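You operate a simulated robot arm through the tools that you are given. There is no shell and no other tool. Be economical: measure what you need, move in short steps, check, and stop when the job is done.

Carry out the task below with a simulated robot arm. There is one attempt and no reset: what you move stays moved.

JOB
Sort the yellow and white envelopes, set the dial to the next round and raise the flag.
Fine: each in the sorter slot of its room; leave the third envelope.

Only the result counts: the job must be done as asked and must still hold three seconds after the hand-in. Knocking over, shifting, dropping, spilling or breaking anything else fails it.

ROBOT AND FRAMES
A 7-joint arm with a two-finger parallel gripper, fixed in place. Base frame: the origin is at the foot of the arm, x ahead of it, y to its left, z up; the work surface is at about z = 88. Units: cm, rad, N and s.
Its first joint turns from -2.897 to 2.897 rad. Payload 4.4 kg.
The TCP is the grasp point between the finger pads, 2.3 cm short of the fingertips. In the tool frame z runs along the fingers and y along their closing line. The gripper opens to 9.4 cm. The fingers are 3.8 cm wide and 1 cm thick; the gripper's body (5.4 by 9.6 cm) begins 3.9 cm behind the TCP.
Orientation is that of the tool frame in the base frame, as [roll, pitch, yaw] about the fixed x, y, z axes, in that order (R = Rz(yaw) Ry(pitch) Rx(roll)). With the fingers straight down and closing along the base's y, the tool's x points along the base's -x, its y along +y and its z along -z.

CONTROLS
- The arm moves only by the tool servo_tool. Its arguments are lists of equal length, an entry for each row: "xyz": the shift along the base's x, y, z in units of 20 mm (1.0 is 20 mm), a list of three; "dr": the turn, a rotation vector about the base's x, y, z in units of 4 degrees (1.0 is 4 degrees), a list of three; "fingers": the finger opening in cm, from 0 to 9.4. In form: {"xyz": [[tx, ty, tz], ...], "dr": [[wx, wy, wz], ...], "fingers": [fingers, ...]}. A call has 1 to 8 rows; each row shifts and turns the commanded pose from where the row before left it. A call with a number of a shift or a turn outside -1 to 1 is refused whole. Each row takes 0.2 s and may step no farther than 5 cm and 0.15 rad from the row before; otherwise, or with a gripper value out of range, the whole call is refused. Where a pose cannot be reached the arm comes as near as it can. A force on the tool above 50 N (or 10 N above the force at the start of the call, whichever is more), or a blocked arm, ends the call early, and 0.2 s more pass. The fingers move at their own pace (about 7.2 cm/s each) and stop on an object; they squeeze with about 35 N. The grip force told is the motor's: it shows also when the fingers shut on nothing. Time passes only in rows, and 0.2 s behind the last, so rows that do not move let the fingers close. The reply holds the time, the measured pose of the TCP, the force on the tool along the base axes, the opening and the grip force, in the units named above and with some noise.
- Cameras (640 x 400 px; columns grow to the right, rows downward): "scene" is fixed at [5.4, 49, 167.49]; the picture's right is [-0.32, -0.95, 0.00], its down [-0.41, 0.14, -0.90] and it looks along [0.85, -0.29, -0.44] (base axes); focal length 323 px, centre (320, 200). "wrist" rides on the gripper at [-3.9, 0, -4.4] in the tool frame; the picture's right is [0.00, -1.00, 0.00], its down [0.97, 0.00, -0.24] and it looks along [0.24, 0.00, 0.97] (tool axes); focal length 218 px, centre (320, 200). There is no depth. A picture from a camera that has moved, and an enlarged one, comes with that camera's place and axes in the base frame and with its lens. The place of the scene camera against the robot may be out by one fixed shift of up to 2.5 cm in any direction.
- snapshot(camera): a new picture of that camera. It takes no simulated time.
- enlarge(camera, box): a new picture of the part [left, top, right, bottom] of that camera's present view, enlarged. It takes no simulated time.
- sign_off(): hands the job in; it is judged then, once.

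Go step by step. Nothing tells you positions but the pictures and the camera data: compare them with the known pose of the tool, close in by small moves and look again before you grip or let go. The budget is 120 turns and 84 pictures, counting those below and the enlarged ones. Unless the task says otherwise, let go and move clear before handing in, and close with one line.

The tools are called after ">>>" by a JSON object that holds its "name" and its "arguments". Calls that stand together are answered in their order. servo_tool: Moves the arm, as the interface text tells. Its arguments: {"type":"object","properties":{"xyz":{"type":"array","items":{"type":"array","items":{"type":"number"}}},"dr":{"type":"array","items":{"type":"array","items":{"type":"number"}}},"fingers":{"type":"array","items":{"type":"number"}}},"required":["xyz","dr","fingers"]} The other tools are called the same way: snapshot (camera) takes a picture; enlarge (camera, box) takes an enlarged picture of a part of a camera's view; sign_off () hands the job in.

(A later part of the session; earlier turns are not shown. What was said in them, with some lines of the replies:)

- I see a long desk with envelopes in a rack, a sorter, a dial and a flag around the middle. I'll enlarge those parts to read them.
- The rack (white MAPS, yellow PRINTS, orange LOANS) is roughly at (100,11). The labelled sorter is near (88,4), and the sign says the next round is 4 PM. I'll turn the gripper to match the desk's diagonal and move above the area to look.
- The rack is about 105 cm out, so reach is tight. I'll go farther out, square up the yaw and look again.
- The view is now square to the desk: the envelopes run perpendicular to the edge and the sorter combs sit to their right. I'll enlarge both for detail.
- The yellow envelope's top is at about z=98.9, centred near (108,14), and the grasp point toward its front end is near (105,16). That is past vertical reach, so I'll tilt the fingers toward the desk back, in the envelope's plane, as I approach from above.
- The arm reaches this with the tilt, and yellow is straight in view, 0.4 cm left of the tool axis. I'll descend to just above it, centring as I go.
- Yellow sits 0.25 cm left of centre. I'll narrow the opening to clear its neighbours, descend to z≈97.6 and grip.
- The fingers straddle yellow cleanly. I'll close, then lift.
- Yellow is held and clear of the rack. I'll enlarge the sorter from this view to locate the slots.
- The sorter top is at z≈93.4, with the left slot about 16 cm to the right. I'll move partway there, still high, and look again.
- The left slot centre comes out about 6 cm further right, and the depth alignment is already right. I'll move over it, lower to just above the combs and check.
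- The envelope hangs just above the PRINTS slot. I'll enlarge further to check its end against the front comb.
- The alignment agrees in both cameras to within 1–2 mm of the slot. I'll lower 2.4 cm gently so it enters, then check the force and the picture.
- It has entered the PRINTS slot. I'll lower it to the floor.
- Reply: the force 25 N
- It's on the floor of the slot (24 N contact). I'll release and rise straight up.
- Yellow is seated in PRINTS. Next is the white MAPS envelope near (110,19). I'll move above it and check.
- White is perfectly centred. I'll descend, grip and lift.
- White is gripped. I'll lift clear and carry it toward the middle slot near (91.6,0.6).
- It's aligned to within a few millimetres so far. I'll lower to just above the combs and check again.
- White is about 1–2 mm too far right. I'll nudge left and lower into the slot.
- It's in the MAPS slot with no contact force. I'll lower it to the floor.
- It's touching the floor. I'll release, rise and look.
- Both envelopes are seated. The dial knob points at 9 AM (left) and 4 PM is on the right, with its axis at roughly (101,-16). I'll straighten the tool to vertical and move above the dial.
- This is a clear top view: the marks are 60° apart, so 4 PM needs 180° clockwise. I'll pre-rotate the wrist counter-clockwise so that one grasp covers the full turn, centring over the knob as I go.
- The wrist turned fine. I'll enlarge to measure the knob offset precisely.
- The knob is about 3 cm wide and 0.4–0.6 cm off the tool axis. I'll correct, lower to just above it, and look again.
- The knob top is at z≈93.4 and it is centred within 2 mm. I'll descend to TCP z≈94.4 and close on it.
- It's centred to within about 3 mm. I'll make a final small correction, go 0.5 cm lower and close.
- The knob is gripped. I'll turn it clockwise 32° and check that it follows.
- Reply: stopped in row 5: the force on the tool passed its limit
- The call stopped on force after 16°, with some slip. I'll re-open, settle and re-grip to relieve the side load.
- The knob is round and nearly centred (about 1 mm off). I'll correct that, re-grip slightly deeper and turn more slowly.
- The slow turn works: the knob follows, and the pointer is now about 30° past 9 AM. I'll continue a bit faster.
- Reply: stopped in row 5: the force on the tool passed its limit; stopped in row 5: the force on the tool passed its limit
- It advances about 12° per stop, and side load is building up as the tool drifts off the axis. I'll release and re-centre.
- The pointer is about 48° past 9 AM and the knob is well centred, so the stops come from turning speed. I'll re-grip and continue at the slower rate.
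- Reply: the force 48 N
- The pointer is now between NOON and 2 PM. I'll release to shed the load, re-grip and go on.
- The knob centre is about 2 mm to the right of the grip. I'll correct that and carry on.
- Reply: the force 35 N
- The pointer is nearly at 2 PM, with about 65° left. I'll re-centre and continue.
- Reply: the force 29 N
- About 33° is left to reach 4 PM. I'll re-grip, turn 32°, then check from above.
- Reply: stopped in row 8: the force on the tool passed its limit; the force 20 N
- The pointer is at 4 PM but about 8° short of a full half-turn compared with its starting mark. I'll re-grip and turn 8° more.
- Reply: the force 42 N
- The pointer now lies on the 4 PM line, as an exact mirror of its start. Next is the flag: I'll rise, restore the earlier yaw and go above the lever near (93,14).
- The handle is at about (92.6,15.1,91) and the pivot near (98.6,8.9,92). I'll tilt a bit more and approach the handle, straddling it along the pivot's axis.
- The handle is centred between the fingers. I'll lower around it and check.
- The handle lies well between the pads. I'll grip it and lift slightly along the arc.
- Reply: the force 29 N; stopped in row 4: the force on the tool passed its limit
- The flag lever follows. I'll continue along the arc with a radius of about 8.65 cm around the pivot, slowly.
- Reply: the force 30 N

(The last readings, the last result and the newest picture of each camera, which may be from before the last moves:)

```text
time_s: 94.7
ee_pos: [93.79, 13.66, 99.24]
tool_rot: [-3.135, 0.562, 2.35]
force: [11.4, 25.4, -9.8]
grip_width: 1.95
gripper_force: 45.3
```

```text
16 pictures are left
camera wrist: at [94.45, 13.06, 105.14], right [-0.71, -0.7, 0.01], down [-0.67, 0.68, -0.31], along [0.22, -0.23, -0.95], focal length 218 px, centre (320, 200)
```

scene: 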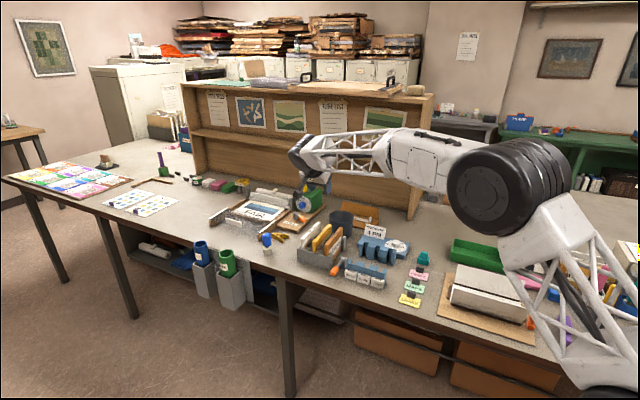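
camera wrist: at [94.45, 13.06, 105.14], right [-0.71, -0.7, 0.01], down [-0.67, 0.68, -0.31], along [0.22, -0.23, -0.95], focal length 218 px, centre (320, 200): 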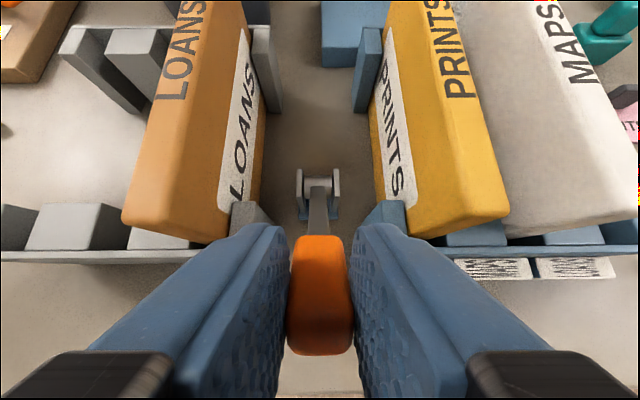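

The lever is at about 45° and following well. I'll continue, with a small sideways relief.

>>> {"name": "servo_tool", "arguments": {"xyz": [[0.21, -0.13, 0.2], [0.17, -0.173, 0.2], [0.187, -0.191, 0.165], [0.187, -0.191, 0.165], [0.2, -0.204, 0.13], [0.2, -0.204, 0.13], [0.212, -0.216, 0.088], [0.212, -0.216, 0.088]], "dr": [[0.22, 0.22, 0], [0.22, 0.22, 0], [0.22, 0.22, 0], [0.22, 0.22, 0], [0.22, 0.22, 0], [0.22, 0.22, 0], [0.22, 0.22, 0], [0.22, 0.22, 0]], "fingers": [1, 1, 1, 1, 1, 1, 1, 1]}}

>>> {"name": "snapshot", "arguments": {"camera": "wrist"}}

>>> {"name": "enlarge", "arguments": {"camera": "scene", "box": [310, 225, 380, 295]}}

```text
time_s: 96.5
ee_pos: [96.87, 10.65, 101.71]
tool_rot: [-3.134, 0.388, 2.349]
force: [-11.8, 7.9, -2.3]
grip_width: 1.96
gripper_force: 45.3
```

```text
15 pictures are left
camera wrist: at [98.23, 9.28, 107.21], right [-0.71, -0.7, 0.01], down [-0.69, 0.71, -0.15], along [0.1, -0.11, -0.99], focal length 218 px, centre (320, 200)
```

wrist: 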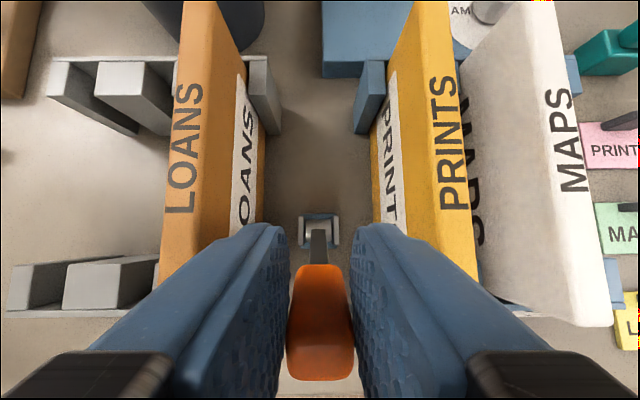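

```text
5.71 times, centred on (345, 260) of scene
camera zoom: at [5.4, 49.0, 167.49], right [-0.32, -0.95, 0.0], down [-0.41, 0.14, -0.9], along [0.85, -0.29, -0.44], focal length 1846 px, centre (177, -143)
```

zoom: 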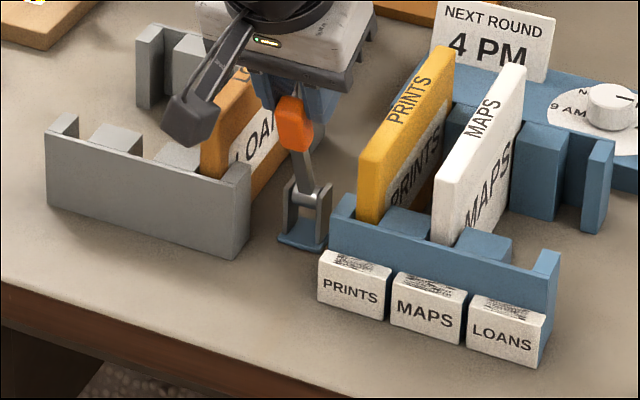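

The lever is at about 70°. I'll carry on to vertical.

>>> {"name": "servo_tool", "arguments": {"xyz": [[0.22, -0.223, 0.05], [0.22, -0.223, 0.05], [0.22, -0.223, 0.02], [0.2, -0.2, 0], [0.15, -0.15, 0], [0, 0, 0]], "dr": [[0.22, 0.22, 0], [0.22, 0.22, 0], [0.22, 0.22, 0], [0.22, 0.22, 0], [0, 0, 0], [0, 0, 0]], "fingers": [1, 1, 1, 1, 1, 1]}}

>>> {"name": "enlarge", "arguments": {"camera": "scene", "box": [320, 215, 380, 275]}}

```text
time_s: 97.8
ee_pos: [98.9, 8.55, 101.96]
tool_rot: [-3.133, 0.301, 2.35]
force: [-16.0, 3.2, 5.5]
grip_width: 1.95
gripper_force: 45.0
```

```text
6.67 times, centred on (350, 245) of scene
camera zoom: at [5.4, 49.0, 167.49], right [-0.32, -0.95, 0.0], down [-0.41, 0.14, -0.9], along [0.85, -0.29, -0.44], focal length 2154 px, centre (120, -100)
```

zoom: 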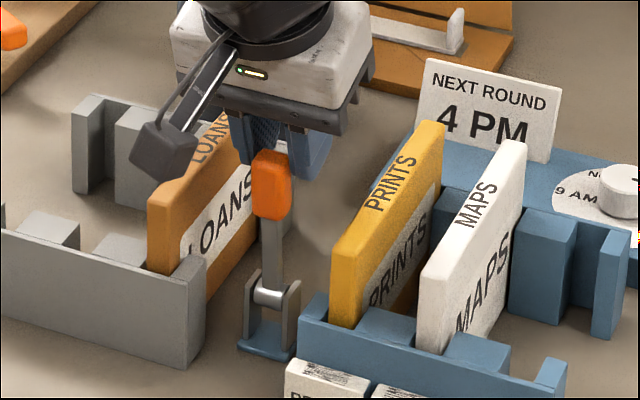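

The flag stands upright. I'll release gently and watch whether it stays.

>>> {"name": "servo_tool", "arguments": {"xyz": [[0, 0, 0], [0, 0, 0], [0, 0, 0], [0, 0, 0]], "dr": [[0, 0, 0], [0, 0, 0], [0, 0, 0], [0, 0, 0]], "fingers": [2.4, 3.2, 3.6, 3.6]}}

>>> {"name": "servo_tool", "arguments": {"xyz": [[0, 0, 0.5], [0, 0, 0.7], [0, 0, 1], [0, 0, 1], [0, 0, 1], [0, 0, 1]], "dr": [[0, 0, 0], [0, 0, 0], [0, 0, 0], [0, 0, 0], [0, 0, 0], [0, 0, 0]], "fingers": [3.6, 3.6, 3.6, 3.6, 3.6, 3.6]}}

>>> {"name": "enlarge", "arguments": {"camera": "scene", "box": [310, 205, 410, 285]}}

>>> {"name": "snapshot", "arguments": {"camera": "wrist"}}

```text
time_s: 98.8
ee_pos: [98.93, 8.48, 101.85]
tool_rot: [-3.13, 0.302, 2.351]
force: [-0.3, 0.6, 0.0]
grip_width: 3.59
gripper_force: 0.1
```

```text
time_s: 100.2
ee_pos: [98.97, 8.48, 112.29]
tool_rot: [-3.131, 0.303, 2.35]
force: [0.1, -0.1, -0.4]
grip_width: 3.59
gripper_force: 0.0
```

```text
5.00 times, centred on (360, 245) of scene
camera zoom: at [5.4, 49.0, 167.49], right [-0.32, -0.95, 0.0], down [-0.41, 0.14, -0.9], along [0.85, -0.29, -0.44], focal length 1615 px, centre (120, -25)
```

zoom: 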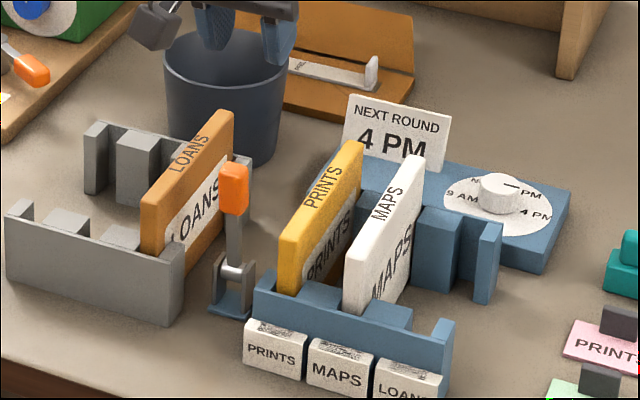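

```text
11 pictures are left
camera wrist: at [100.65, 6.85, 117.65], right [-0.71, -0.7, 0.01], down [-0.7, 0.71, -0.06], along [0.03, -0.05, -1.0], focal length 218 px, centre (320, 200)
```

wrist: 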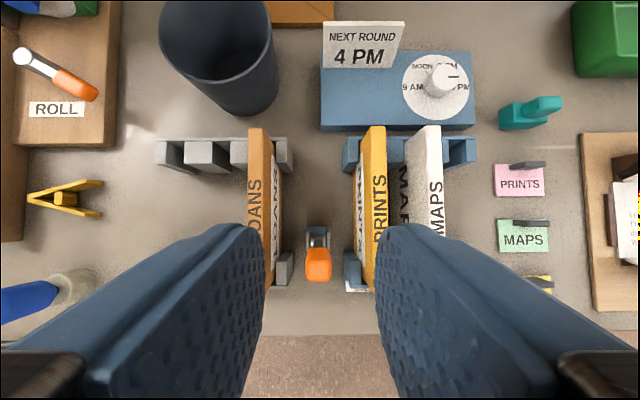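

The flag stays up, yellow and white are in PRINTS and MAPS, and the dial is on 4 PM. I'll move clear, wait a moment and do a final check.

>>> {"name": "servo_tool", "arguments": {"xyz": [[-0.5, 0, 1], [-0.5, 0, 1], [-0.5, 0, 1], [-0.5, 0, 1], [0, 0, 0], [0, 0, 0], [0, 0, 0], [0, 0, 0]], "dr": [[0, 0, 0], [0, 0, 0], [0, 0, 0], [0, 0, 0], [0, 0, 0], [0, 0, 0], [0, 0, 0], [0, 0, 0]], "fingers": [3.6, 3.6, 3.6, 3.6, 3.6, 3.6, 3.6, 3.6]}}

>>> {"name": "enlarge", "arguments": {"camera": "scene", "box": [310, 205, 410, 285]}}

>>> {"name": "snapshot", "arguments": {"camera": "scene"}}

```text
time_s: 102.0
ee_pos: [94.87, 8.66, 120.23]
tool_rot: [-3.132, 0.302, 2.349]
force: [0.6, 0.5, 0.4]
grip_width: 3.6
gripper_force: 0.0
```

```text
5.00 times, centred on (360, 245) of scene
camera zoom: at [5.4, 49.0, 167.49], right [-0.32, -0.95, 0.0], down [-0.41, 0.14, -0.9], along [0.85, -0.29, -0.44], focal length 1615 px, centre (120, -25)
```

zoom: 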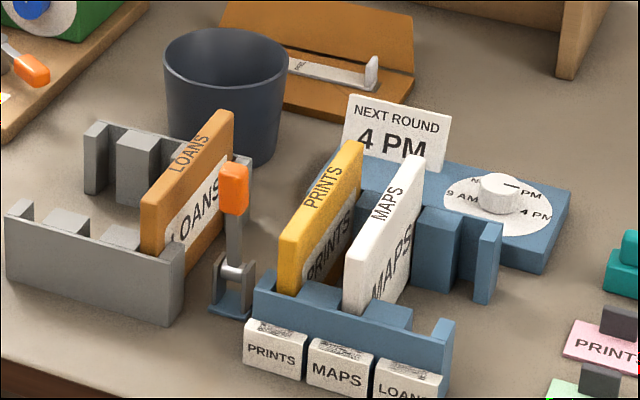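

```text
9 pictures are left
```

scene: 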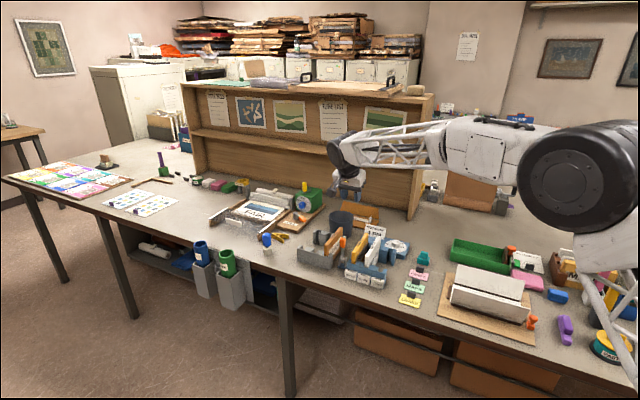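

Everything is stable and nothing else has moved, so I'm handing in.

>>> {"name": "sign_off", "arguments": {}}

```text
The job is handed in.
```

The job is handed in: yellow is in the PRINTS slot, white is in MAPS, the orange LOANS envelope was left alone, the dial is on 4 PM and the flag stands up (about 3° short of vertical by my estimate).
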